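You operate a simulated robot arm through the tools that you are given. There is no shell and no other tool. Be economical: measure what you need, move in short steps, check, and stop when the job is done.

Carry out the task below with a simulated robot arm. There is one attempt and no reset: what you move stays moved.

TASK
Put things in order on the dining table. At the end: the pink ornament stands where the paper posy stood; the small grey cloth stands on top of the white jug; the paper posy is on the purple coaster; the blue vase stands where the bramble jar stood; the bramble jar is on the yellow coaster; whatever was shut is shut again. Leave all else as you found it, and nothing knocked over. Set down upright: bramble jar, paper posy.

The check looks at the end state, three seconds after you hand in, the way a careful person would. Anything else that was tipped, shoved, dropped, spilled or broken makes it a failure. Flat cloth is picked up by pressing the open fingertips on it (5 to 10 N) and closing them slowly along it; thin cloth reads only 2 to 8 mm in the jaws.

THE ROBOT
A 7-joint arm with a two-finger parallel gripper, fixed in place. Base frame: the origin is at the foot of the arm, x ahead of it, y to its left, z up; the work surface is at about z = 0. Lengths are in mm, angles in degrees, forces in N, time in s.
With the tool pointing down near the work surface it reaches from about 240 to 620 mm from the base axis. Its first joint turns from -66.0 to 66.0 degrees. Payload 2.6 kg.
The tool frame sits at the grasp point between the pads (the TCP): z along the fingers, y along the line on which they close. The tips reach 30 mm beyond it. Largest opening 94 mm; finger width 28, thickness 10; the body of the gripper, 50 by 96 mm, starts 55 mm behind the TCP.
Orientation is that of the tool frame in the base frame, as a unit quaternion [w, x, y, z]. With the fingers straight down and closing along the base's y, the tool's x points along the base's -x, its y along +y and its z along -z.

THE INTERFACE
- The arm moves only by the tool nudge_tool. Its argument "deltas" is a list of rows, each an object (a shift or turn left out is 0, a gripper value left out holds the last) with "travel": the shift along the tool's x, y, z in units of 40 mm (1.0 is 40 mm), a list of three; "turn": the turn, a rotation vector about the tool's x, y, z in units of 4 degrees (1.0 is 4 degrees), a list of three; "gripper": the gripper command, from -1 (fully open) to 1 (shut), values between in proportion. In form: [{"travel": [x, y, z], "turn": [ax, ay, az], "gripper": gripper}, ...]. A call has 1 to 8 rows; each row shifts and turns the commanded pose from where the row before left it, along the tool's axes as they then stand. A call with a number of a shift or a turn outside -1 to 1 is refused whole. Each row takes 0.2 s and may step no farther than 50 mm and 8.6 degrees from the row before; otherwise, or with a gripper value out of range, the whole call is refused. Where a pose cannot be reached the arm comes as near as it can. A force on the tool above 40 N (or 10 N above the force at the start of the call, whichever is more), or a blocked arm, ends the call early, and 0.2 s more pass. Each finger travels about 72 mm/s and halts on what it meets, pressing with about 22 N; the grip force reading is that of the motor and also rises with nothing between the fingers. The clock runs only during rows and for 0.2 s after the last one: add rows that do not move to give the fingers time. It gives the time, the measured TCP pose, the force on the tool (base axes), the opening and the grip force at its end, in the units of the frame above (readings bear some noise), with the torque about the TCP (base axes, N m) and any sound that the robot's microphone picked up.
- Cameras (640 x 400 px; columns grow to the right, rows downward): "scene" is fixed at [43.6, 443.7, 555.5]; the picture's right is [-0.65, -0.76, 0.00], its down [-0.50, 0.43, -0.75] and it looks along [0.57, -0.49, -0.66] (base axes); focal length 251 px, centre (320, 200). "wrist" rides on the gripper at [76, 14, -103] in the tool frame; the picture's right is [-0.18, 0.98, 0.00], its down [-0.75, -0.14, -0.64] and it looks along [-0.63, -0.12, 0.77] (tool axes); focal length 243 px, centre (320, 200). There is no depth. A picture from a camera that has moved, and an enlarged one, comes with that camera's place and axes in the base frame and with its lens.
- get_image(camera): a new picture of that camera. No time passes.
- close_up(camera, box): a new picture of the part [left, top, right, bottom] of that camera's present view, enlarged. No time passes.
- close_job(): hands the job in; it is judged then, once.

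Work in short steps. Places have to be worked out from the pictures, the camera data and where the tool is seen: move nearer, look again, correct. Check each grasp and each placing, and mend what went wrong. You have 120 turns and 68 pictures in all, those below and enlarged ones among them. Open the gripper and draw the arm clear of the work before you hand the job in, unless the task says otherwise; then end with one line.

The tools are called as a command line: name --argument value ..., lists and objects as JSON in quotes. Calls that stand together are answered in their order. nudge_tool: Moves the arm, as the interface text tells. Its arguments: {"type":"object","properties":{"deltas":{"type":"array"}},"required":["deltas"]} The other tools are called the same way: get_image (camera) takes a picture; close_up (camera, box) takes an enlarged picture of a part of a camera's view; close_job () hands the job in.

At the start:

```text
clock: 0.0
eef_pos: [344.8, -58.6, 314.5]
ee_rot: [0.0, 0.0, 1.0, 0.0]
ft_force: [0.1, 0.2, 0.0]
moment: [-0.01, -0.01, 0.0]
opening: 94.3
gripper_force: 0.1
```

scene: 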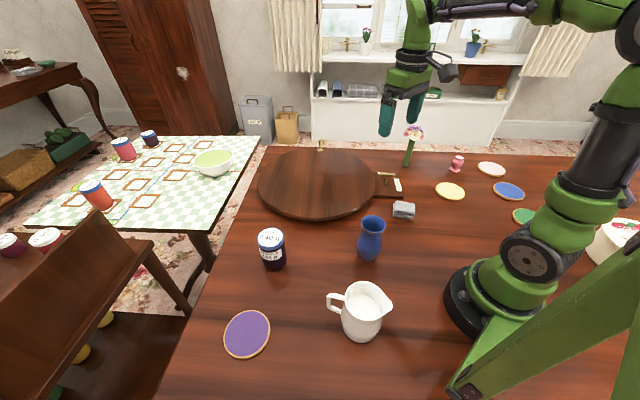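
wrist: 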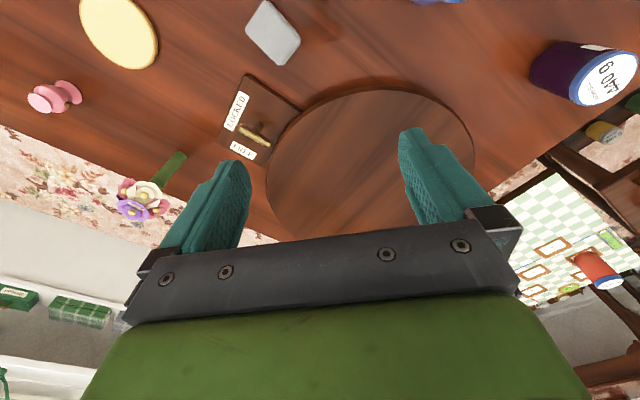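

I'll start with enlarged views of the key objects before moving.

close_up --camera "scene" --box '[360, 110, 540, 222]'

close_up --camera "scene" --box '[220, 200, 420, 360]'

```text
3.56 times, centred on (450, 166) of scene
camera zoom: at [43.6, 443.7, 555.5], right [-0.65, -0.76, 0.0], down [-0.5, 0.43, -0.75], along [0.57, -0.49, -0.66], focal length 894 px, centre (-142, 321)
```

zoom: 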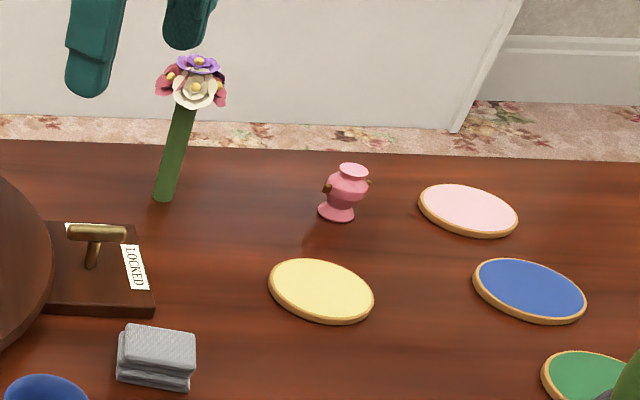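

```text
2.50 times, centred on (320, 280) of scene
camera zoom: at [43.6, 443.7, 555.5], right [-0.65, -0.76, 0.0], down [-0.5, 0.43, -0.75], along [0.57, -0.49, -0.66], focal length 628 px, centre (320, 0)
```

zoom: 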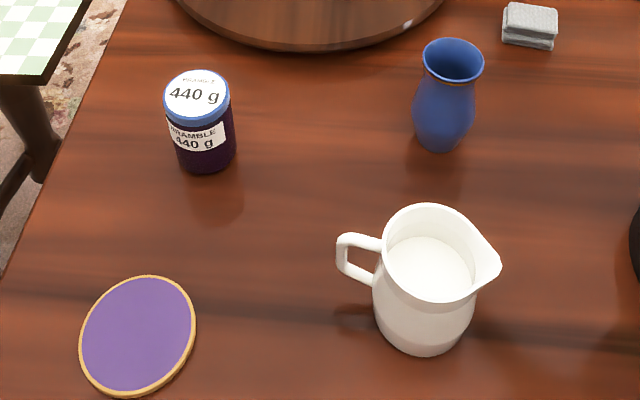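

The posy is a slim upright stem with a wide head at about (459,-363). I'll move nearer (staying high) to look at the posy, ornament, and yellow coaster with the wrist camera.

nudge_tool --deltas '[{"travel": [0.06, -0.92, 0.27], "gripper": -1}, {"travel": [0.06, -0.92, 0.27]}, {"travel": [0.06, -0.92, 0.27]}, {"travel": [0.06, -0.92, 0.27]}, {"travel": [0.06, -0.92, 0.27]}, {"travel": [0.06, -0.92, 0.27]}, {}]'

get_image --camera "wrist"

```text
clock: 1.6
eef_pos: [330.9, -279.6, 248.0]
ee_rot: [0.0, -0.001, 1.0, 0.001]
ft_force: [0.5, -0.2, -0.4]
moment: [-0.01, 0.03, -0.02]
opening: 93.8
gripper_force: 0.0
```

```text
63 pictures are left
camera wrist: at [253.3, -264.6, 349.6], right [0.18, 0.98, 0.0], down [0.75, -0.14, 0.64], along [0.63, -0.12, -0.77], focal length 243 px, centre (320, 200)
```

wrist: 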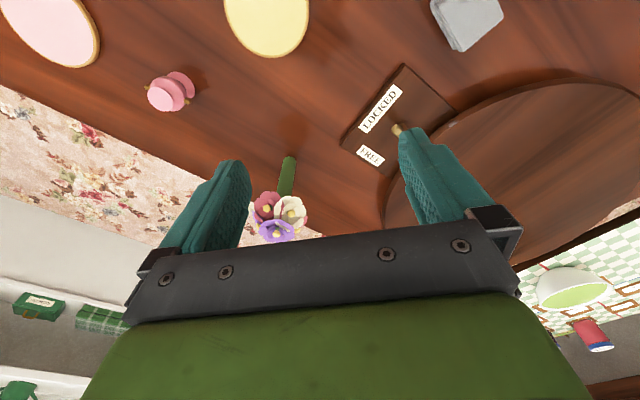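

The posy's head (~70 mm wide) blocks a straight-down grasp of the stem, so I'll grip the stem with the tool tilted ~65° outward along the radial line. First I yaw to that line and lower a little.

nudge_tool --deltas '[{"turn": [0, 0, 1], "travel": [0, 0, 0.2]}, {"turn": [0, 0, 1], "travel": [0, 0, 0.2]}, {"turn": [0, 0, 1], "travel": [0, 0, 0.2]}, {"turn": [0, 0, 1], "travel": [0, 0, 0.2]}, {"turn": [0, 0, 1], "travel": [0, 0, 0.2]}, {"turn": [0, 0, 1], "travel": [0, 0, 0.2]}, {"turn": [0, 0, 1], "travel": [0, 0, 0.2]}, {"turn": [0, 0, 1], "travel": [0, 0, 0.2]}]'

nudge_tool --deltas '[{"turn": [0, 0, 1]}, {"turn": [0, 0, 0.6]}, {"turn": [0, -1, 0]}, {"turn": [0, -1, 0]}, {"turn": [0, -1, 0]}, {"turn": [0, -1, 0]}, {"turn": [0, -1, 0]}, {"turn": [0, -1, 0]}]'

nudge_tool --deltas '[{"turn": [0, -1, 0]}, {"turn": [0, -1, 0]}, {"turn": [0, -1, 0]}, {"turn": [0, -1, 0]}, {"turn": [0, -1, 0]}, {"turn": [0, -1, 0]}, {"turn": [0, -1, 0]}, {"turn": [0, -1, 0]}]'

get_image --camera "wrist"

```text
clock: 3.4
eef_pos: [331.5, -278.3, 184.6]
ee_rot: [0.0, 0.276, 0.961, 0.0]
ft_force: [-0.7, -0.4, -0.6]
moment: [0.01, 0.02, 0.0]
opening: 94.2
gripper_force: 0.1
```

```text
clock: 5.2
eef_pos: [330.8, -279.9, 183.3]
ee_rot: [0.197, 0.321, 0.924, -0.068]
ft_force: [-0.5, 0.2, -0.1]
moment: [0.01, 0.03, 0.0]
opening: 94.0
gripper_force: 0.0
```

```text
clock: 7.0
eef_pos: [328.8, -282.2, 183.7]
ee_rot: [0.418, 0.297, 0.845, -0.154]
ft_force: [0.5, 0.5, -1.2]
moment: [0.0, 0.02, 0.0]
opening: 94.1
gripper_force: 0.1
out of reach, approached as far as the arm can: row 6
```

```text
62 pictures are left
camera wrist: at [236.9, -189.2, 182.8], right [0.71, 0.69, 0.14], down [-0.13, -0.06, 0.99], along [0.7, -0.72, 0.04], focal length 243 px, centre (320, 200)
```

wrist: 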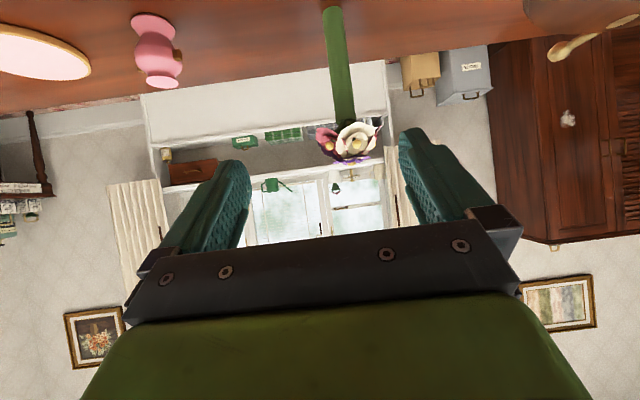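

Tilt stopped at about 53°, probably because the wrist is too close to the base. I'll move outward and down a bit, then try tilting further.

nudge_tool --deltas '[{"travel": [0.135, 0, 0.695]}, {"travel": [0.135, 0, 0.695]}, {"travel": [0.135, 0, 0.695]}, {"turn": [0, -1, 0]}, {"turn": [0, -1, 0]}, {}]'

get_image --camera "wrist"

```text
clock: 8.4
eef_pos: [372.1, -317.0, 120.3]
ee_rot: [0.476, 0.286, 0.813, -0.175]
ft_force: [-0.3, 0.7, -0.3]
moment: [0.0, 0.0, 0.04]
opening: 94.1
gripper_force: 0.0
```

```text
61 pictures are left
camera wrist: at [282.4, -225.6, 102.9], right [0.69, 0.71, 0.15], down [-0.23, 0.02, 0.97], along [0.68, -0.71, 0.18], focal length 243 px, centre (320, 200)
```

wrist: 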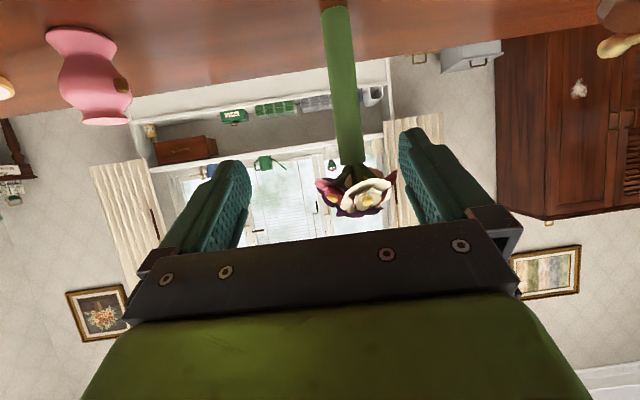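

Tilt is now 61°, good enough. The stem centre is about (452,-354), 20 mm toward tool +y; I shift that way and lower to z≈65 while still 85 mm short of it.

nudge_tool --deltas '[{"travel": [0.4, 0.17, 0.222]}, {"travel": [0.4, 0.17, 0.222]}, {"travel": [0.4, 0.17, 0.222]}, {}]'

get_image --camera "wrist"

close_up --camera "scene" --box '[340, 60, 500, 220]'

```text
clock: 9.4
eef_pos: [386.5, -303.7, 65.2]
ee_rot: [0.476, 0.285, 0.813, -0.175]
ft_force: [-1.0, -0.1, 0.5]
moment: [0.0, -0.01, 0.04]
opening: 93.9
gripper_force: 0.1
```

```text
60 pictures are left
camera wrist: at [294.3, -211.8, 47.3], right [0.69, 0.71, 0.15], down [-0.23, 0.02, 0.97], along [0.68, -0.71, 0.18], focal length 243 px, centre (320, 200)
```

wrist: 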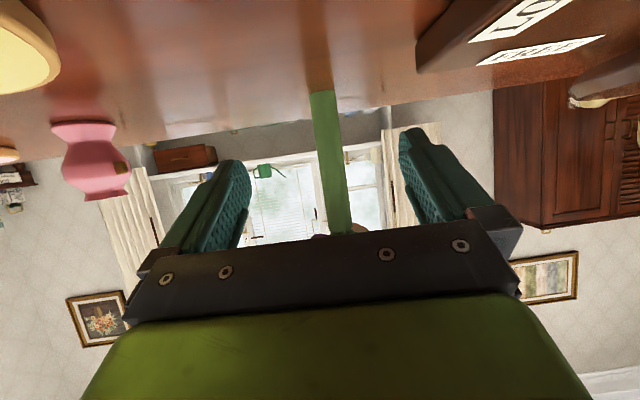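

```text
2.50 times, centred on (420, 140) of scene
camera zoom: at [43.6, 443.7, 555.5], right [-0.65, -0.76, 0.0], down [-0.5, 0.43, -0.75], along [0.57, -0.49, -0.66], focal length 628 px, centre (70, 350)
```

zoom: 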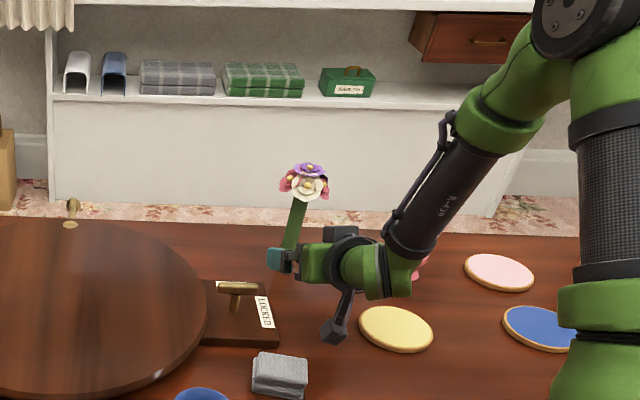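

Stem base confirmed near (451,-352), nearly centred. I shift +5 mm and advance 55 mm, then check head clearance in the scene view.

nudge_tool --deltas '[{"travel": [-0.222, 0.06, 0.4]}, {"travel": [-0.222, 0.06, 0.4]}, {"travel": [-0.222, 0, 0.4]}, {}]'

close_up --camera "scene" --box '[380, 110, 460, 190]'

get_image --camera "wrist"

```text
clock: 10.4
eef_pos: [428.9, -333.4, 65.0]
ee_rot: [0.476, 0.286, 0.813, -0.175]
ft_force: [0.7, 0.0, 0.1]
moment: [0.0, -0.02, 0.03]
opening: 94.1
gripper_force: 0.0
```

```text
5.00 times, centred on (420, 150) of scene
camera zoom: at [43.6, 443.7, 555.5], right [-0.65, -0.76, 0.0], down [-0.5, 0.43, -0.75], along [0.57, -0.49, -0.66], focal length 1257 px, centre (-180, 450)
```

zoom: 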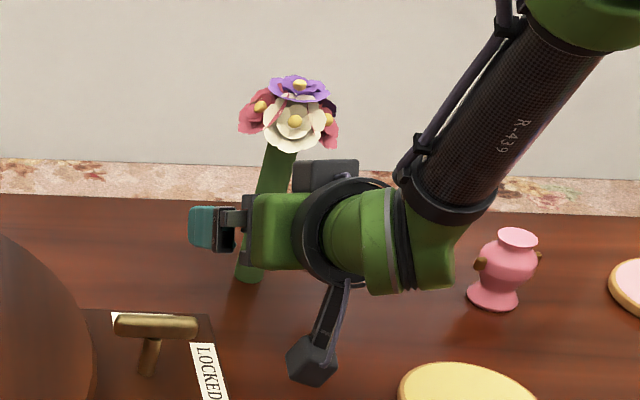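

```text
57 pictures are left
camera wrist: at [339.5, -242.7, 46.9], right [0.69, 0.71, 0.15], down [-0.23, 0.02, 0.97], along [0.68, -0.71, 0.18], focal length 243 px, centre (320, 200)
```

wrist: 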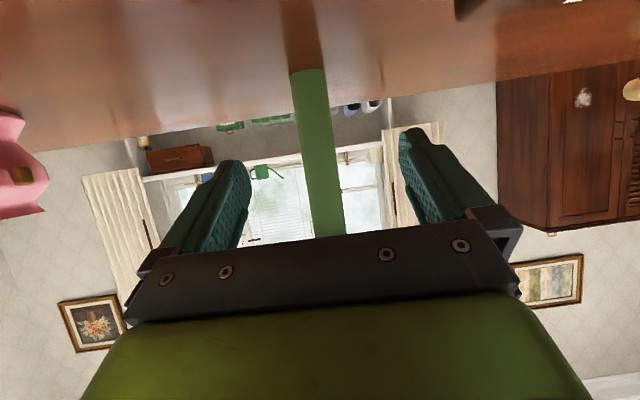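

Nearly centred with ~28 mm left and the head clear above. Advance 27 mm, then close gently and wait.

nudge_tool --deltas '[{"travel": [-0.164, 0, 0.295]}, {"travel": [-0.164, 0, 0.295]}, {}, {"gripper": 0.3}, {"gripper": 0.7}, {"gripper": 0.7}, {"gripper": 0.7}]'

close_up --camera "scene" --box '[380, 110, 460, 190]'

```text
clock: 12.0
eef_pos: [451.8, -350.0, 64.7]
ee_rot: [0.476, 0.286, 0.813, -0.175]
ft_force: [-0.2, -1.4, -0.1]
moment: [0.0, -0.02, -0.01]
opening: 25.0
gripper_force: 21.8
```

```text
5.00 times, centred on (420, 150) of scene
camera zoom: at [43.6, 443.7, 555.5], right [-0.65, -0.76, 0.0], down [-0.5, 0.43, -0.75], along [0.57, -0.49, -0.66], focal length 1257 px, centre (-180, 450)
```

zoom: 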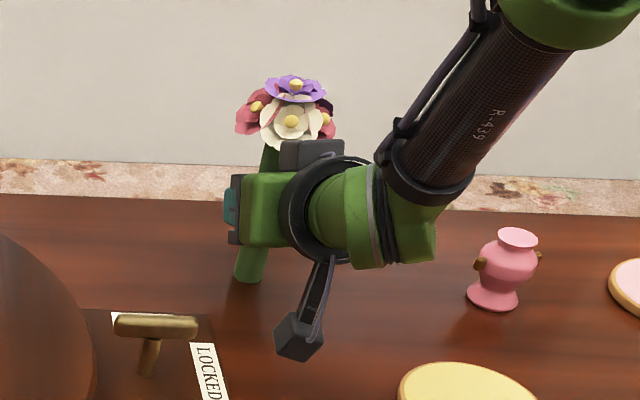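

Stem is gripped (25 mm) and still upright. Recording its spot as (452,-351). I lift 150 mm straight up.

nudge_tool --deltas '[{"travel": [-0.4, 0, -0.22]}, {"travel": [-0.656, 0, -0.364]}, {"travel": [-0.656, 0, -0.364]}, {"travel": [-0.656, 0, -0.364]}, {"travel": [-0.656, 0, -0.364]}, {}]'

get_image --camera "scene"

```text
clock: 13.4
eef_pos: [449.4, -349.6, 202.1]
ee_rot: [0.476, 0.284, 0.814, -0.174]
ft_force: [0.6, -0.3, 0.6]
moment: [0.02, -0.01, -0.01]
opening: 25.1
gripper_force: 21.7
```

```text
55 pictures are left
```

scene: 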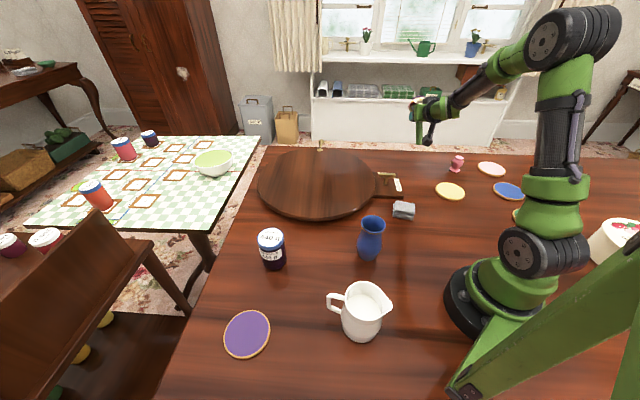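

Holding. Now I swing the arm about the base axis toward the purple coaster (az ≈ 54.5°), keeping the posy vertical, in 4° rows, easing the radius inward.

nudge_tool --deltas '[{"travel": [0.041, 0.95, -0.074], "turn": [-0.875, 0, -0.485]}, {"travel": [0.041, 0.95, -0.074], "turn": [-0.875, 0, -0.485]}, {"travel": [0.041, 0.95, -0.074], "turn": [-0.875, 0, -0.485]}, {"travel": [0.041, 0.95, -0.074], "turn": [-0.875, 0, -0.485]}, {"travel": [0.041, 0.95, -0.074], "turn": [-0.875, 0, -0.485]}, {"travel": [0.041, 0.95, -0.074], "turn": [-0.875, 0, -0.485]}, {"travel": [0.041, 0.95, -0.074], "turn": [-0.875, 0, -0.485]}, {"travel": [0.041, 0.95, -0.074], "turn": [-0.875, 0, -0.485]}]'

get_image --camera "scene"

```text
clock: 15.2
eef_pos: [554.9, -66.7, 200.1]
ee_rot: [0.504, 0.051, 0.862, -0.036]
ft_force: [0.2, 0.0, 0.0]
moment: [0.0, 0.01, -0.01]
opening: 25.2
gripper_force: 22.2
```

```text
54 pictures are left
```

scene: 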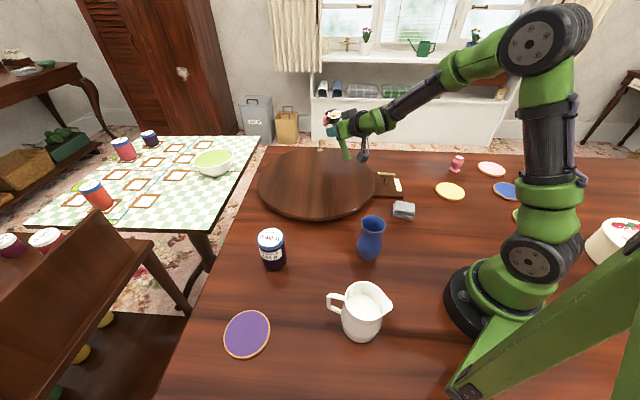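

The posy is held upright; I continue the swing.

nudge_tool --deltas '[{"travel": [0.06, 0.95, -0.108], "turn": [-0.875, 0, -0.485]}, {"travel": [0.06, 0.95, -0.108], "turn": [-0.875, 0, -0.485]}, {"travel": [0.06, 0.95, -0.108], "turn": [-0.875, 0, -0.485]}, {"travel": [0.06, 0.95, -0.108], "turn": [-0.875, 0, -0.485]}, {"travel": [0.06, 0.95, -0.108], "turn": [-0.875, 0, -0.485]}, {"travel": [0.06, 0.95, -0.108], "turn": [-0.875, 0, -0.485]}, {"travel": [0.06, 0.95, -0.108], "turn": [-0.875, 0, -0.485]}, {"travel": [0.06, 0.95, -0.108], "turn": [-0.875, 0, -0.485]}]'

nudge_tool --deltas '[{"travel": [0.06, 0.92, -0.108], "turn": [-0.875, 0, -0.485]}, {"travel": [0.06, 0.92, -0.108], "turn": [-0.875, 0, -0.485]}, {"travel": [0.06, 0.92, -0.108], "turn": [-0.875, 0, -0.485]}, {"travel": [0.06, 0.92, -0.108], "turn": [-0.875, 0, -0.485]}, {"travel": [0.06, 0.92, -0.108], "turn": [-0.875, 0, -0.485]}, {"travel": [0.06, 0.92, -0.108], "turn": [-0.875, 0, -0.485]}, {"travel": [0.06, 0.92, -0.108], "turn": [-0.875, 0, -0.485]}, {}]'

get_image --camera "wrist"

get_image --camera "scene"

```text
clock: 17.0
eef_pos: [479.5, 226.2, 197.8]
ee_rot: [0.491, -0.188, 0.844, 0.107]
ft_force: [0.5, 0.5, 0.3]
moment: [0.02, 0.0, -0.03]
opening: 25.1
gripper_force: 21.7
```

```text
clock: 18.8
eef_pos: [298.9, 408.7, 196.5]
ee_rot: [0.45, -0.385, 0.774, 0.225]
ft_force: [-0.2, -0.3, -0.6]
moment: [-0.03, 0.0, 0.02]
opening: 25.1
gripper_force: 21.8
```

```text
53 pictures are left
camera wrist: at [210.1, 316.4, 180.8], right [-0.73, 0.66, 0.16], down [0.0, -0.23, 0.97], along [0.68, 0.71, 0.17], focal length 243 px, centre (320, 200)
```

wrist: 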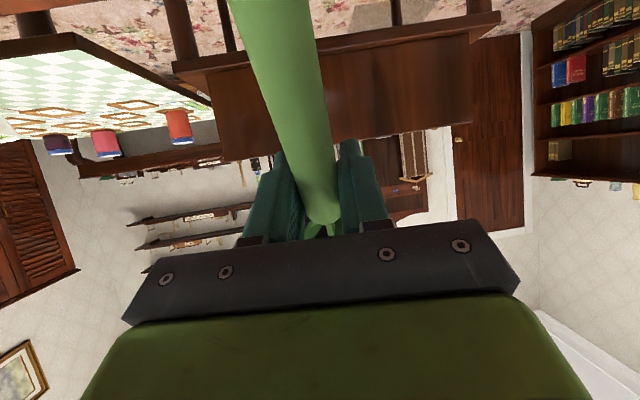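

```text
52 pictures are left
```

scene: 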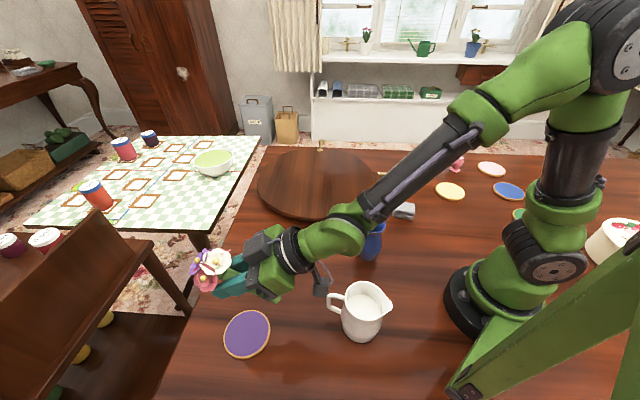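

The jug would be under the wrist if I lowered along this heading. I'll turn the tool ~28° about the vertical (posy stays vertical) so that the hand comes in along +y between jug and jar.

nudge_tool --deltas '[{"turn": [-0.875, 0, -0.485]}, {"turn": [-0.875, 0, -0.485]}, {"turn": [-0.875, 0, -0.485]}, {"turn": [-0.875, 0, -0.485]}, {"turn": [-0.875, 0, -0.485]}, {"turn": [-0.875, 0, -0.485]}, {"turn": [-0.875, 0, -0.485]}, {}]'

get_image --camera "scene"

```text
clock: 20.6
eef_pos: [300.0, 409.6, 198.9]
ee_rot: [0.381, -0.56, 0.658, 0.33]
ft_force: [0.2, 1.6, -0.5]
moment: [-0.03, 0.01, 0.03]
opening: 25.0
gripper_force: 22.0
```

```text
51 pictures are left
```

scene: 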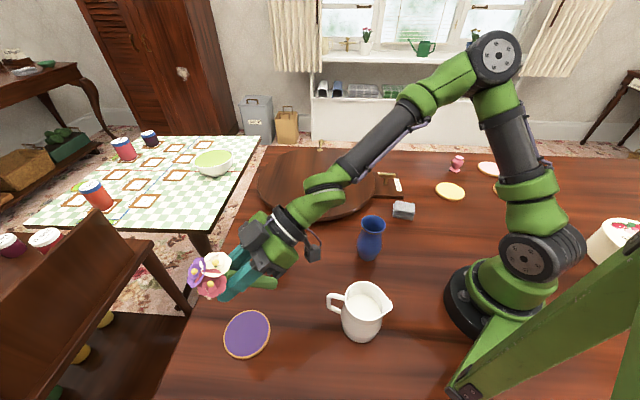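

The posy seems to have rotated in the grip (stem end swung toward the hand). I'll look closely.

close_up --camera "scene" --box '[170, 220, 330, 320]'

get_image --camera "wrist"

```text
4.00 times, centred on (250, 270) of scene
camera zoom: at [43.6, 443.6, 555.5], right [-0.65, -0.76, 0.0], down [-0.5, 0.43, -0.75], along [0.57, -0.49, -0.66], focal length 1005 px, centre (600, -80)
```

zoom: 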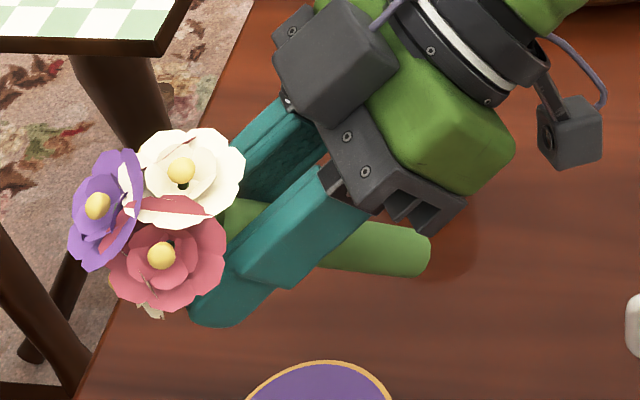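

```text
49 pictures are left
camera wrist: at [264.2, 287.9, 182.2], right [-0.96, 0.24, 0.17], down [0.12, -0.21, 0.97], along [0.27, 0.95, 0.17], focal length 243 px, centre (320, 200)
```

wrist: 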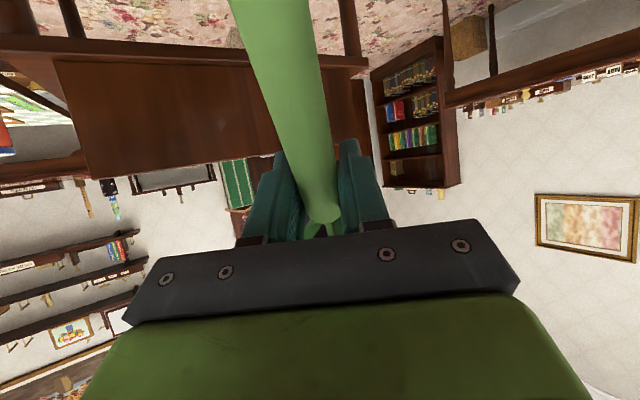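

The posy slid and leaned ~42° in the grip with its head against the fingers, so it can't be set upright like this. I'll move it over free table near (300,300), lay it down gently, and regrip it at a better angle; first move inward and reduce tilt.

nudge_tool --deltas '[{"travel": [0.333, 0, -0.6]}, {"travel": [0.333, 0, -0.6]}, {"travel": [0.333, 0, -0.6]}, {"travel": [0.333, 0, -0.6]}, {"turn": [0, 1, 0]}, {"turn": [0, 1, 0]}, {"turn": [0, 1, 0]}, {"turn": [0, 1, 0]}]'

nudge_tool --deltas '[{"turn": [0, 1, 0]}, {"turn": [0, 1, 0]}, {"turn": [0, 1, 0]}, {"turn": [0, 1, 0]}, {"turn": [0, 1, 0]}, {}]'

close_up --camera "scene" --box '[180, 160, 420, 360]'

get_image --camera "wrist"

```text
clock: 22.4
eef_pos: [282.7, 302.0, 200.2]
ee_rot: [0.285, -0.6, 0.706, 0.247]
ft_force: [0.7, 0.1, -1.0]
moment: [0.02, -0.01, 0.03]
opening: 25.1
gripper_force: 22.2
```

```text
clock: 23.8
eef_pos: [281.8, 302.0, 199.0]
ee_rot: [0.159, -0.634, 0.743, 0.14]
ft_force: [-0.3, -0.2, -1.2]
moment: [-0.01, 0.01, -0.02]
opening: 25.0
gripper_force: 21.7
```

```text
2.00 times, centred on (300, 260) of scene
camera zoom: at [43.6, 443.7, 555.5], right [-0.65, -0.76, 0.0], down [-0.5, 0.43, -0.75], along [0.57, -0.49, -0.66], focal length 503 px, centre (360, 80)
```

zoom: 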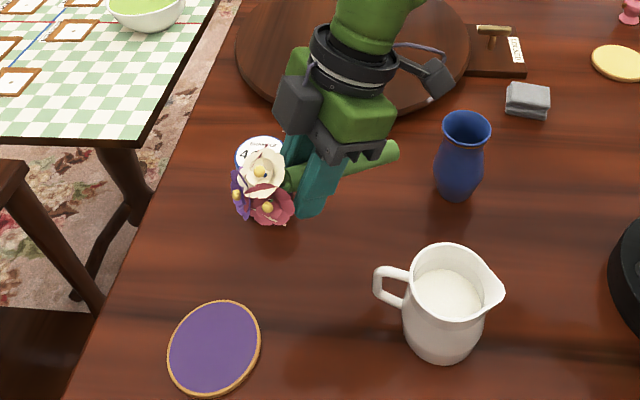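

```text
47 pictures are left
camera wrist: at [249.9, 194.9, 260.7], right [-0.94, 0.32, 0.08], down [0.21, 0.39, 0.89], along [0.25, 0.86, -0.44], focal length 243 px, centre (320, 200)
```

wrist: 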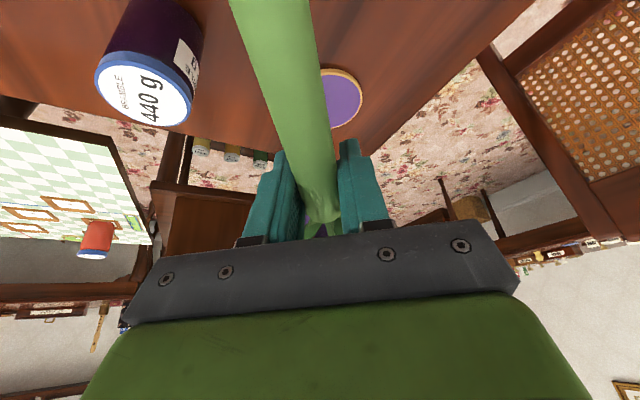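

Posy is now nearly horizontal (head slightly up). It's clear of the jar, so I lower toward the table, slowing at the end.

nudge_tool --deltas '[{"travel": [0.315, 0, 0.68]}, {"travel": [0.315, 0, 0.68]}, {"travel": [0.315, 0, 0.68]}, {"travel": [0.315, 0, 0.68]}, {"travel": [0.21, 0, 0.454]}, {"travel": [0.105, 0, 0.227]}, {}]'

close_up --camera "scene" --box '[220, 190, 380, 310]'

```text
clock: 25.4
eef_pos: [282.3, 300.7, 49.3]
ee_rot: [0.158, -0.634, 0.744, 0.14]
ft_force: [-0.5, 0.4, 0.1]
moment: [-0.01, -0.01, 0.0]
opening: 25.1
gripper_force: 22.6
```

```text
3.33 times, centred on (300, 250) of scene
camera zoom: at [43.6, 443.7, 555.5], right [-0.65, -0.76, 0.0], down [-0.5, 0.43, -0.75], along [0.57, -0.49, -0.66], focal length 838 px, centre (387, 33)
```

zoom: 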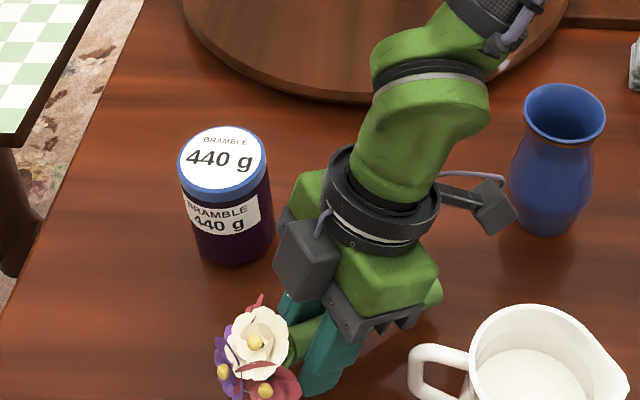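

Close to the surface; I lower in ~4 mm rows watching force.

nudge_tool --deltas '[{"travel": [0.042, 0, 0.091]}, {"travel": [0.042, 0, 0.091]}, {"travel": [0.042, 0, 0.091]}, {}]'

```text
clock: 26.4
eef_pos: [281.3, 301.4, 37.2]
ee_rot: [0.158, -0.633, 0.744, 0.14]
ft_force: [0.2, -0.4, 0.0]
moment: [-0.05, -0.06, 0.0]
opening: 25.1
gripper_force: 22.1
```

A slight torque change, hardly any force. Lower 3 mm more and open slowly.

nudge_tool --deltas '[{"travel": [0.032, 0, 0.068]}, {}, {"gripper": 0.4}, {"gripper": 0.3}, {"gripper": 0.1}, {"gripper": -0.2}, {"gripper": -0.4}, {}]'

close_up --camera "scene" --box '[220, 210, 380, 330]'

get_image --camera "wrist"

```text
clock: 28.2
eef_pos: [280.4, 302.3, 35.5]
ee_rot: [0.159, -0.633, 0.744, 0.14]
ft_force: [0.3, -0.1, 0.3]
moment: [-0.03, -0.02, -0.01]
opening: 65.8
gripper_force: 0.1
```

```text
3.33 times, centred on (300, 270) of scene
camera zoom: at [43.6, 443.7, 555.5], right [-0.65, -0.76, 0.0], down [-0.5, 0.43, -0.75], along [0.57, -0.49, -0.66], focal length 838 px, centre (387, -33)
```

zoom: 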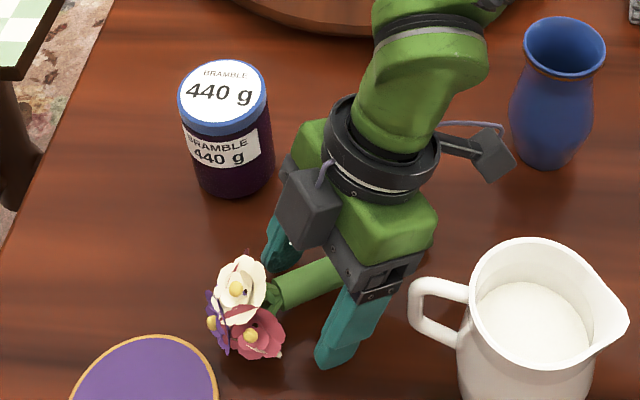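

```text
44 pictures are left
camera wrist: at [248.4, 193.8, 96.2], right [-0.94, 0.32, 0.08], down [0.21, 0.39, 0.9], along [0.25, 0.86, -0.44], focal length 243 px, centre (320, 200)
```

wrist: 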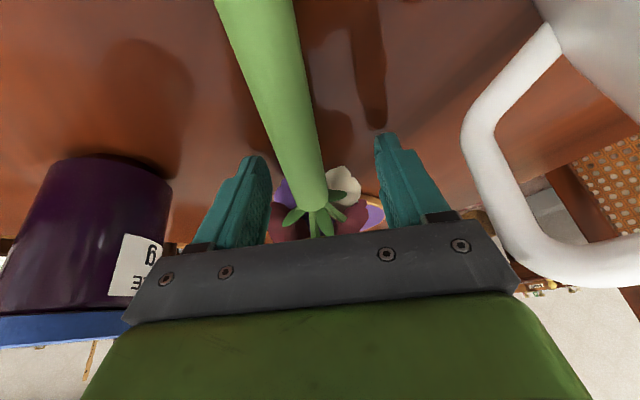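

The posy lies quietly. I rise vertically 120 mm, then level the tool to look at it from above.

nudge_tool --deltas '[{"travel": [-0.21, 0, -0.454], "gripper": -0.6}, {"travel": [-0.315, 0, -0.68], "gripper": -1}, {"travel": [-0.315, 0, -0.68]}, {"travel": [-0.315, 0, -0.68]}, {"travel": [-0.315, 0, -0.68]}, {"turn": [0, 1, 0]}, {"turn": [0, 1, 0]}, {"turn": [0, 1, 0]}]'

nudge_tool --deltas '[{"turn": [0, 1, 0]}, {"turn": [0, 1, 0]}, {"turn": [0, 1, 0]}, {"turn": [0, 1, 0]}, {"turn": [0, 1, 0]}, {"turn": [0, 1, 0]}, {"turn": [0, 1, 0]}, {"turn": [0, 1, 0]}]'

get_image --camera "wrist"

get_image --camera "scene"

```text
clock: 30.0
eef_pos: [282.5, 302.3, 174.1]
ee_rot: [0.079, -0.644, 0.757, 0.073]
ft_force: [-0.1, 0.1, -0.1]
moment: [0.02, 0.03, -0.02]
opening: 94.0
gripper_force: 0.1
```

```text
clock: 31.8
eef_pos: [283.1, 301.8, 174.4]
ee_rot: [-0.132, -0.64, 0.749, -0.107]
ft_force: [-0.5, -0.4, 0.7]
moment: [-0.02, -0.03, 0.01]
opening: 94.0
gripper_force: 0.0
```

```text
43 pictures are left
camera wrist: at [262.3, 267.1, 295.5], right [-0.94, 0.33, -0.05], down [0.29, 0.89, 0.35], along [0.16, 0.31, -0.94], focal length 243 px, centre (320, 200)
```

wrist: 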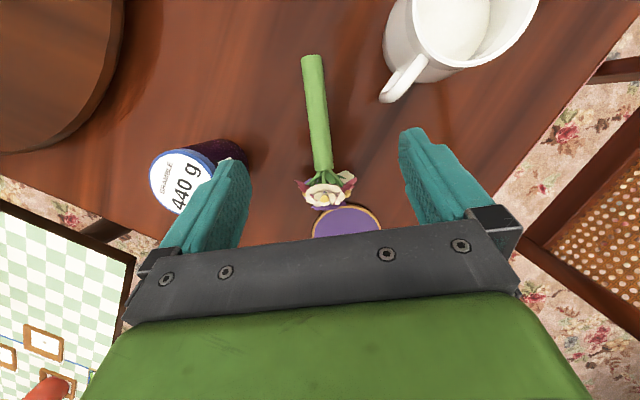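

```text
42 pictures are left
```

scene: 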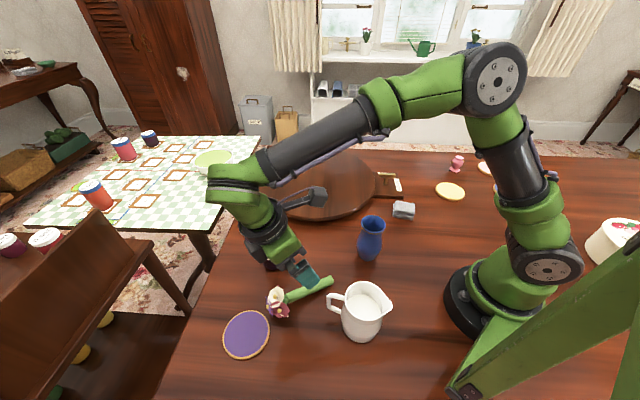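

Tool is at -20° tilt above the posy, whose axis I place from (268,214) to (290,321). I narrow the jaws to ~60 mm (jug handle nearby), align yaw, shift, and lower part-way to check.

nudge_tool --deltas '[{"travel": [0.35, 0, 0.1275], "turn": [0, 0, 0.65], "gripper": -0.28}, {"travel": [-0.255, 0, 0.705]}, {"travel": [-0.255, 0, 0.705]}, {"travel": [-0.255, 0, 0.705]}, {}]'

get_image --camera "wrist"

close_up --camera "scene" --box '[220, 210, 400, 345]'

```text
clock: 33.0
eef_pos: [280.9, 286.3, 85.2]
ee_rot: [-0.129, -0.623, 0.764, -0.11]
ft_force: [-0.7, -0.4, -0.6]
moment: [0.0, 0.02, -0.04]
opening: 60.2
gripper_force: 0.1
```

```text
41 pictures are left
camera wrist: at [256.7, 253.1, 206.4], right [-0.93, 0.37, -0.07], down [0.32, 0.88, 0.35], along [0.19, 0.31, -0.93], focal length 243 px, centre (320, 200)
```

wrist: 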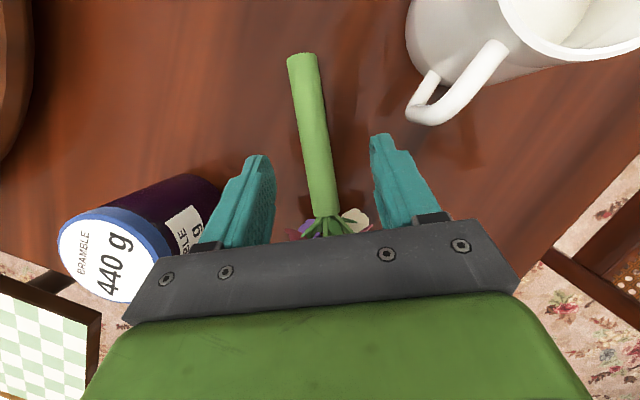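

```text
2.96 times, centred on (310, 278) of scene
camera zoom: at [43.6, 443.7, 555.5], right [-0.65, -0.76, 0.0], down [-0.5, 0.43, -0.75], along [0.57, -0.49, -0.66], focal length 745 px, centre (350, -30)
```

zoom: 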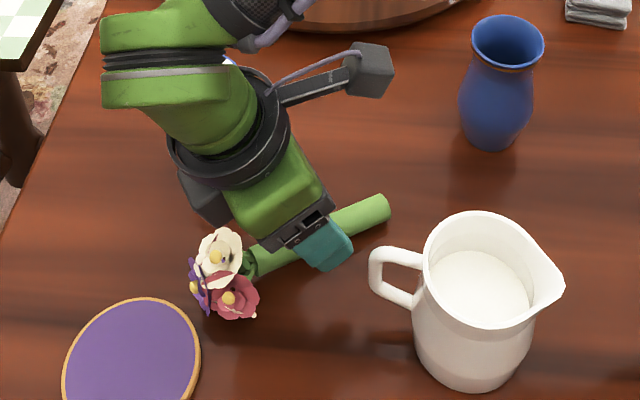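

Well aligned. I lower the remaining ~49 mm to straddle the stem, then close slowly.

nudge_tool --deltas '[{"travel": [-0.2125, -0.05, 0.5875]}, {"travel": [-0.1275, 0, 0.3525]}, {"travel": [-0.0765, 0, 0.2115]}, {}]'

close_up --camera "scene" --box '[230, 220, 370, 325]'

```text
clock: 34.0
eef_pos: [282.8, 287.0, 34.6]
ee_rot: [-0.129, -0.623, 0.764, -0.111]
ft_force: [0.0, 0.4, 0.1]
moment: [0.0, -0.02, 0.0]
opening: 60.3
gripper_force: 0.0
```

```text
3.81 times, centred on (300, 272) of scene
camera zoom: at [43.6, 443.7, 555.5], right [-0.65, -0.76, 0.0], down [-0.5, 0.43, -0.75], along [0.57, -0.49, -0.66], focal length 957 px, centre (396, -76)
```

zoom: 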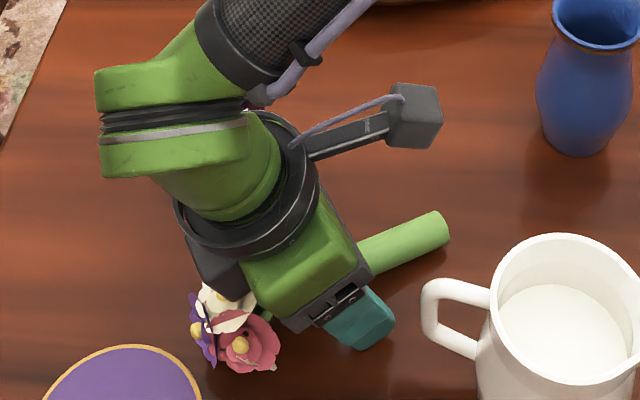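

No contact force. Close on the stem and hold, then lift slowly 12 mm.

nudge_tool --deltas '[{"gripper": 0.1}, {"gripper": 0.4}, {"gripper": 1}, {"gripper": 1}, {"gripper": 1}]'

nudge_tool --deltas '[{"travel": [0.017, 0, -0.047]}, {"travel": [0.034, 0, -0.094]}, {"travel": [0.034, 0, -0.094]}, {"travel": [0.034, 0, -0.094]}, {"travel": [0.034, 0, -0.094]}, {"travel": [0.034, 0, -0.094]}, {"travel": [0.034, 0, -0.094]}, {}]'

get_image --camera "wrist"

close_up --camera "scene" --box '[230, 220, 370, 325]'

```text
clock: 35.2
eef_pos: [285.0, 287.6, 34.5]
ee_rot: [-0.128, -0.623, 0.763, -0.111]
ft_force: [-0.9, -1.0, 7.0]
moment: [0.07, 0.02, -0.01]
opening: 21.5
gripper_force: 21.7
```

```text
clock: 37.0
eef_pos: [283.4, 288.8, 62.0]
ee_rot: [-0.129, -0.623, 0.763, -0.111]
ft_force: [-1.2, -0.4, -0.9]
moment: [-0.02, 0.02, -0.01]
opening: 20.5
gripper_force: 22.5
```

```text
38 pictures are left
camera wrist: at [259.4, 254.9, 182.5], right [-0.93, 0.37, -0.07], down [0.32, 0.88, 0.35], along [0.19, 0.31, -0.93], focal length 243 px, centre (320, 200)
```

wrist: 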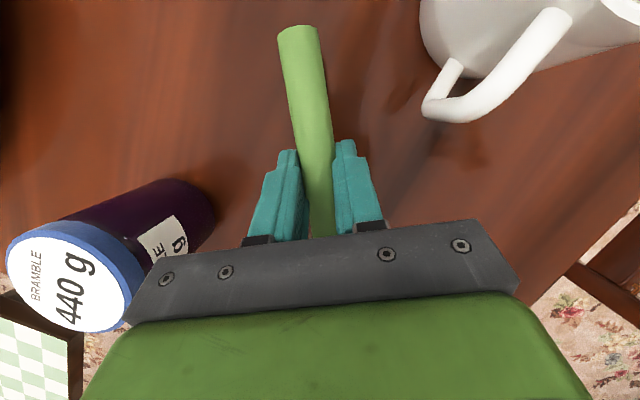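

```text
3.81 times, centred on (300, 272) of scene
camera zoom: at [43.6, 443.7, 555.5], right [-0.65, -0.76, 0.0], down [-0.5, 0.43, -0.75], along [0.57, -0.49, -0.66], focal length 957 px, centre (396, -76)
```

zoom: 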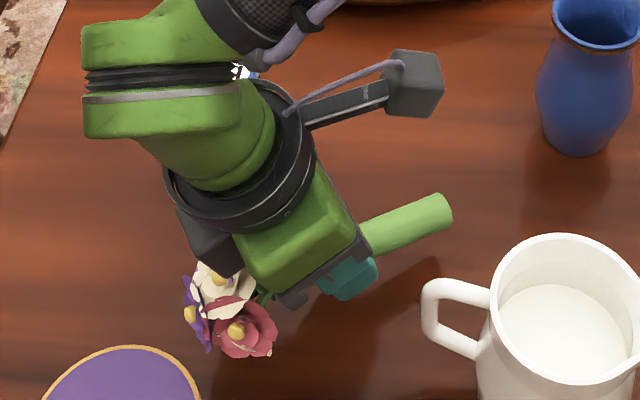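

The posy is held and lifted with its angle unchanged. I check stability by lifting another 56 mm gently.

nudge_tool --deltas '[{"travel": [0.068, 0, -0.188]}, {"travel": [0.068, 0, -0.188]}, {"travel": [0.068, 0, -0.188]}, {"travel": [0.068, 0, -0.188]}, {"travel": [0.068, 0, -0.188]}, {"travel": [0.068, 0, -0.188]}, {"travel": [0.068, 0, -0.188]}, {}]'

nudge_tool --deltas '[{"turn": [0, -0.6, 0]}, {"turn": [0, -1, 0]}, {"turn": [0, -1, 0]}, {"turn": [0, -1, 0]}, {"turn": [0, -1, 0]}, {"turn": [0, -0.6, 0]}, {}]'

get_image --camera "wrist"

```text
clock: 38.8
eef_pos: [280.8, 285.9, 115.2]
ee_rot: [-0.13, -0.622, 0.764, -0.111]
ft_force: [-0.3, 0.2, -0.9]
moment: [0.02, -0.01, 0.0]
opening: 20.6
gripper_force: 22.2
```

```text
clock: 40.4
eef_pos: [282.0, 286.9, 118.1]
ee_rot: [0.011, -0.632, 0.774, 0.005]
ft_force: [0.3, 0.5, 0.0]
moment: [-0.03, -0.02, 0.03]
opening: 20.6
gripper_force: 21.9
```

```text
36 pictures are left
camera wrist: at [250.7, 213.5, 217.2], right [-0.93, 0.38, 0.0], down [0.28, 0.7, 0.66], along [0.25, 0.61, -0.75], focal length 243 px, centre (320, 200)
```

wrist: 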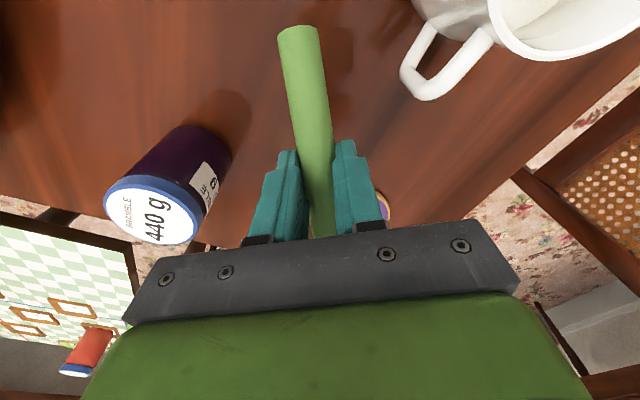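

Stable hold. I continue tilting up while moving outward toward the purple coaster.

nudge_tool --deltas '[{"travel": [-0.15, 0, 0.0], "turn": [0, -0.7, 0]}, {"travel": [-0.25, 0, 0.02], "turn": [0, -1, 0]}, {"travel": [-0.247, 0, 0.04], "turn": [0, -1, 0]}, {"travel": [-0.244, 0, 0.056], "turn": [0, -1, 0]}, {"travel": [-0.239, 0, 0.073], "turn": [0, -1, 0]}, {"travel": [-0.233, 0, 0.09], "turn": [0, -1, 0]}, {"travel": [-0.227, 0, 0.106], "turn": [0, -1, 0]}, {"travel": [-0.22, 0, 0.12], "turn": [0, -0.7, 0]}]'

nudge_tool --deltas '[{"travel": [-0.218, 0, 0.122], "turn": [0, -1, 0]}, {"travel": [-0.21, 0, 0.136], "turn": [0, -1, 0]}, {"travel": [-0.2, 0, 0.15], "turn": [0, -1, 0]}, {"travel": [-0.189, 0, 0.163], "turn": [0, -1, 0]}, {"travel": [-0.177, 0, 0.176], "turn": [0, -1, 0]}, {"travel": [-0.1, 0, 0.12], "turn": [0, -0.9, 0]}, {}]'

get_image --camera "wrist"

get_image --camera "scene"

```text
clock: 42.2
eef_pos: [297.5, 362.2, 116.3]
ee_rot: [0.209, -0.611, 0.745, 0.166]
ft_force: [0.3, 0.4, -0.6]
moment: [0.0, -0.02, 0.01]
opening: 20.5
gripper_force: 22.4
```

```text
clock: 43.8
eef_pos: [309.2, 416.0, 118.9]
ee_rot: [0.357, -0.564, 0.687, 0.287]
ft_force: [-0.7, -0.6, -0.5]
moment: [0.02, 0.02, 0.0]
opening: 20.6
gripper_force: 22.0
```

```text
35 pictures are left
camera wrist: at [268.1, 294.6, 115.5], right [-0.94, 0.3, 0.14], down [0.11, -0.11, 0.99], along [0.31, 0.95, 0.07], focal length 243 px, centre (320, 200)
```

wrist: 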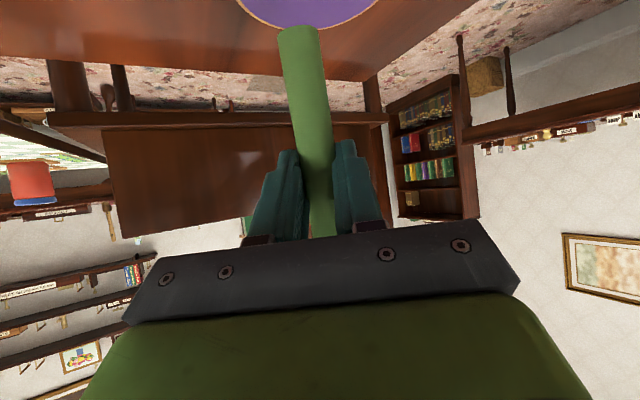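

```text
34 pictures are left
```

scene: 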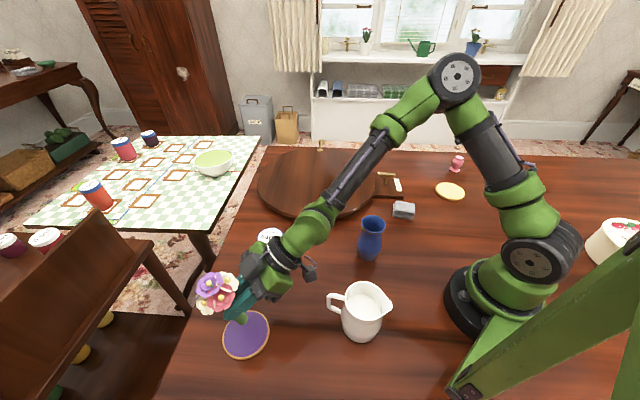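

Still 54.5° tilt; the posy needs ~6° more to be vertical. I add 1.5 rows of tilt, and shift 12 mm toward tool +y to sit over the coaster centre, then check.

nudge_tool --deltas '[{"turn": [0, -0.75, 0], "travel": [0.05, 0.15, -0.04]}, {"turn": [0, -0.73, 0], "travel": [0, 0.15, -0.04]}, {}]'

close_up --camera "scene" --box '[180, 250, 320, 360]'

get_image --camera "wrist"

```text
clock: 44.6
eef_pos: [296.4, 414.8, 119.1]
ee_rot: [0.392, -0.548, 0.668, 0.316]
ft_force: [-0.5, 0.4, -0.1]
moment: [0.01, 0.0, -0.03]
opening: 20.6
gripper_force: 21.6
```

```text
3.64 times, centred on (250, 305) of scene
camera zoom: at [43.6, 443.7, 555.5], right [-0.65, -0.76, 0.0], down [-0.5, 0.43, -0.75], along [0.57, -0.49, -0.66], focal length 914 px, centre (574, -182)
```

zoom: 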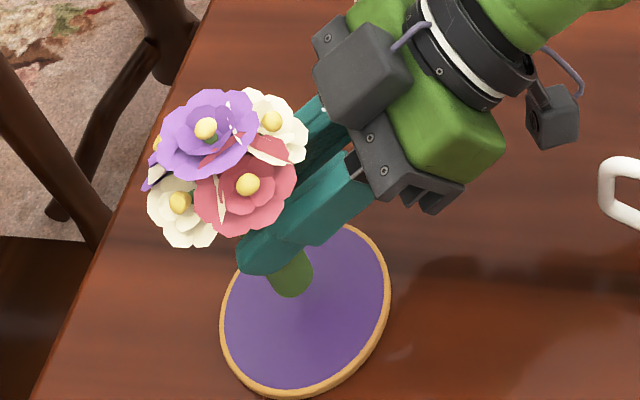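

```text
32 pictures are left
camera wrist: at [255.4, 293.7, 102.1], right [-0.95, 0.29, 0.15], down [0.09, -0.21, 0.97], along [0.31, 0.94, 0.17], focal length 243 px, centre (320, 200)
```

wrist: 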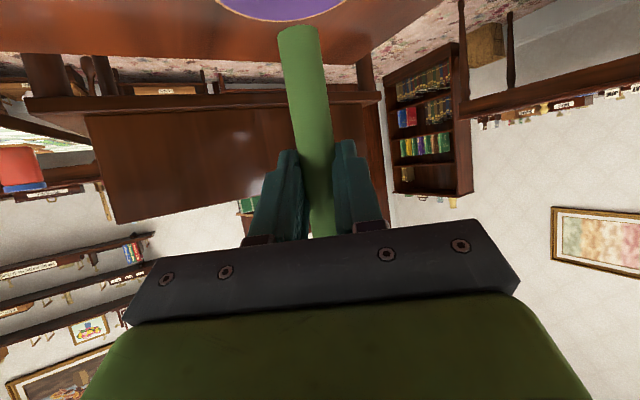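

Posy stem is vertical above the coaster centre, bottom about 35 mm up. I lower 24 mm, then in 3 mm rows until contact.

nudge_tool --deltas '[{"travel": [0.17, 0, 0.1]}, {"travel": [0.17, 0, 0.1]}, {"travel": [0.17, 0, 0.1]}, {"travel": [0.065, 0, 0.037]}, {"travel": [0.065, 0, 0.037]}, {}]'

close_up --camera "scene" --box '[180, 250, 320, 360]'

get_image --camera "wrist"

```text
clock: 46.0
eef_pos: [296.2, 415.3, 87.7]
ee_rot: [0.392, -0.548, 0.668, 0.316]
ft_force: [-0.4, -1.0, 2.2]
moment: [0.07, 0.01, 0.01]
opening: 20.9
gripper_force: 22.3
```

```text
3.64 times, centred on (250, 305) of scene
camera zoom: at [43.6, 443.6, 555.5], right [-0.65, -0.76, 0.0], down [-0.5, 0.43, -0.75], along [0.57, -0.49, -0.66], focal length 914 px, centre (574, -182)
```

zoom: 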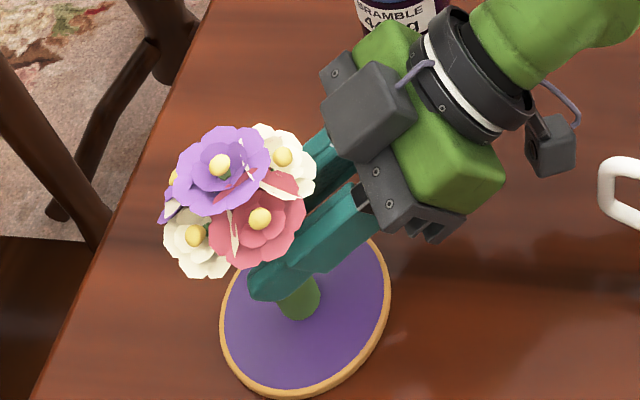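

```text
30 pictures are left
camera wrist: at [256.1, 295.3, 72.2], right [-0.95, 0.29, 0.15], down [0.09, -0.21, 0.97], along [0.31, 0.94, 0.17], focal length 243 px, centre (320, 200)
```

wrist: 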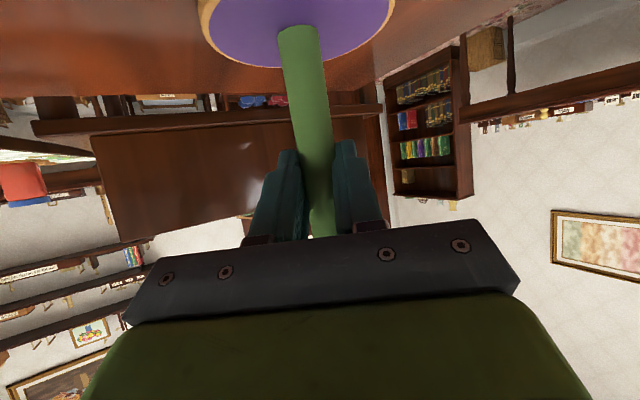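

Contact (2 N) with the coaster. I press ~2 mm more to seat it flat, then open slowly.

nudge_tool --deltas '[{"travel": [0.03, 0, 0.017]}, {}]'

```text
clock: 46.6
eef_pos: [297.0, 416.5, 88.0]
ee_rot: [0.393, -0.549, 0.666, 0.317]
ft_force: [-1.5, 0.4, 10.9]
moment: [0.13, -0.01, 0.01]
opening: 20.3
gripper_force: 22.1
```

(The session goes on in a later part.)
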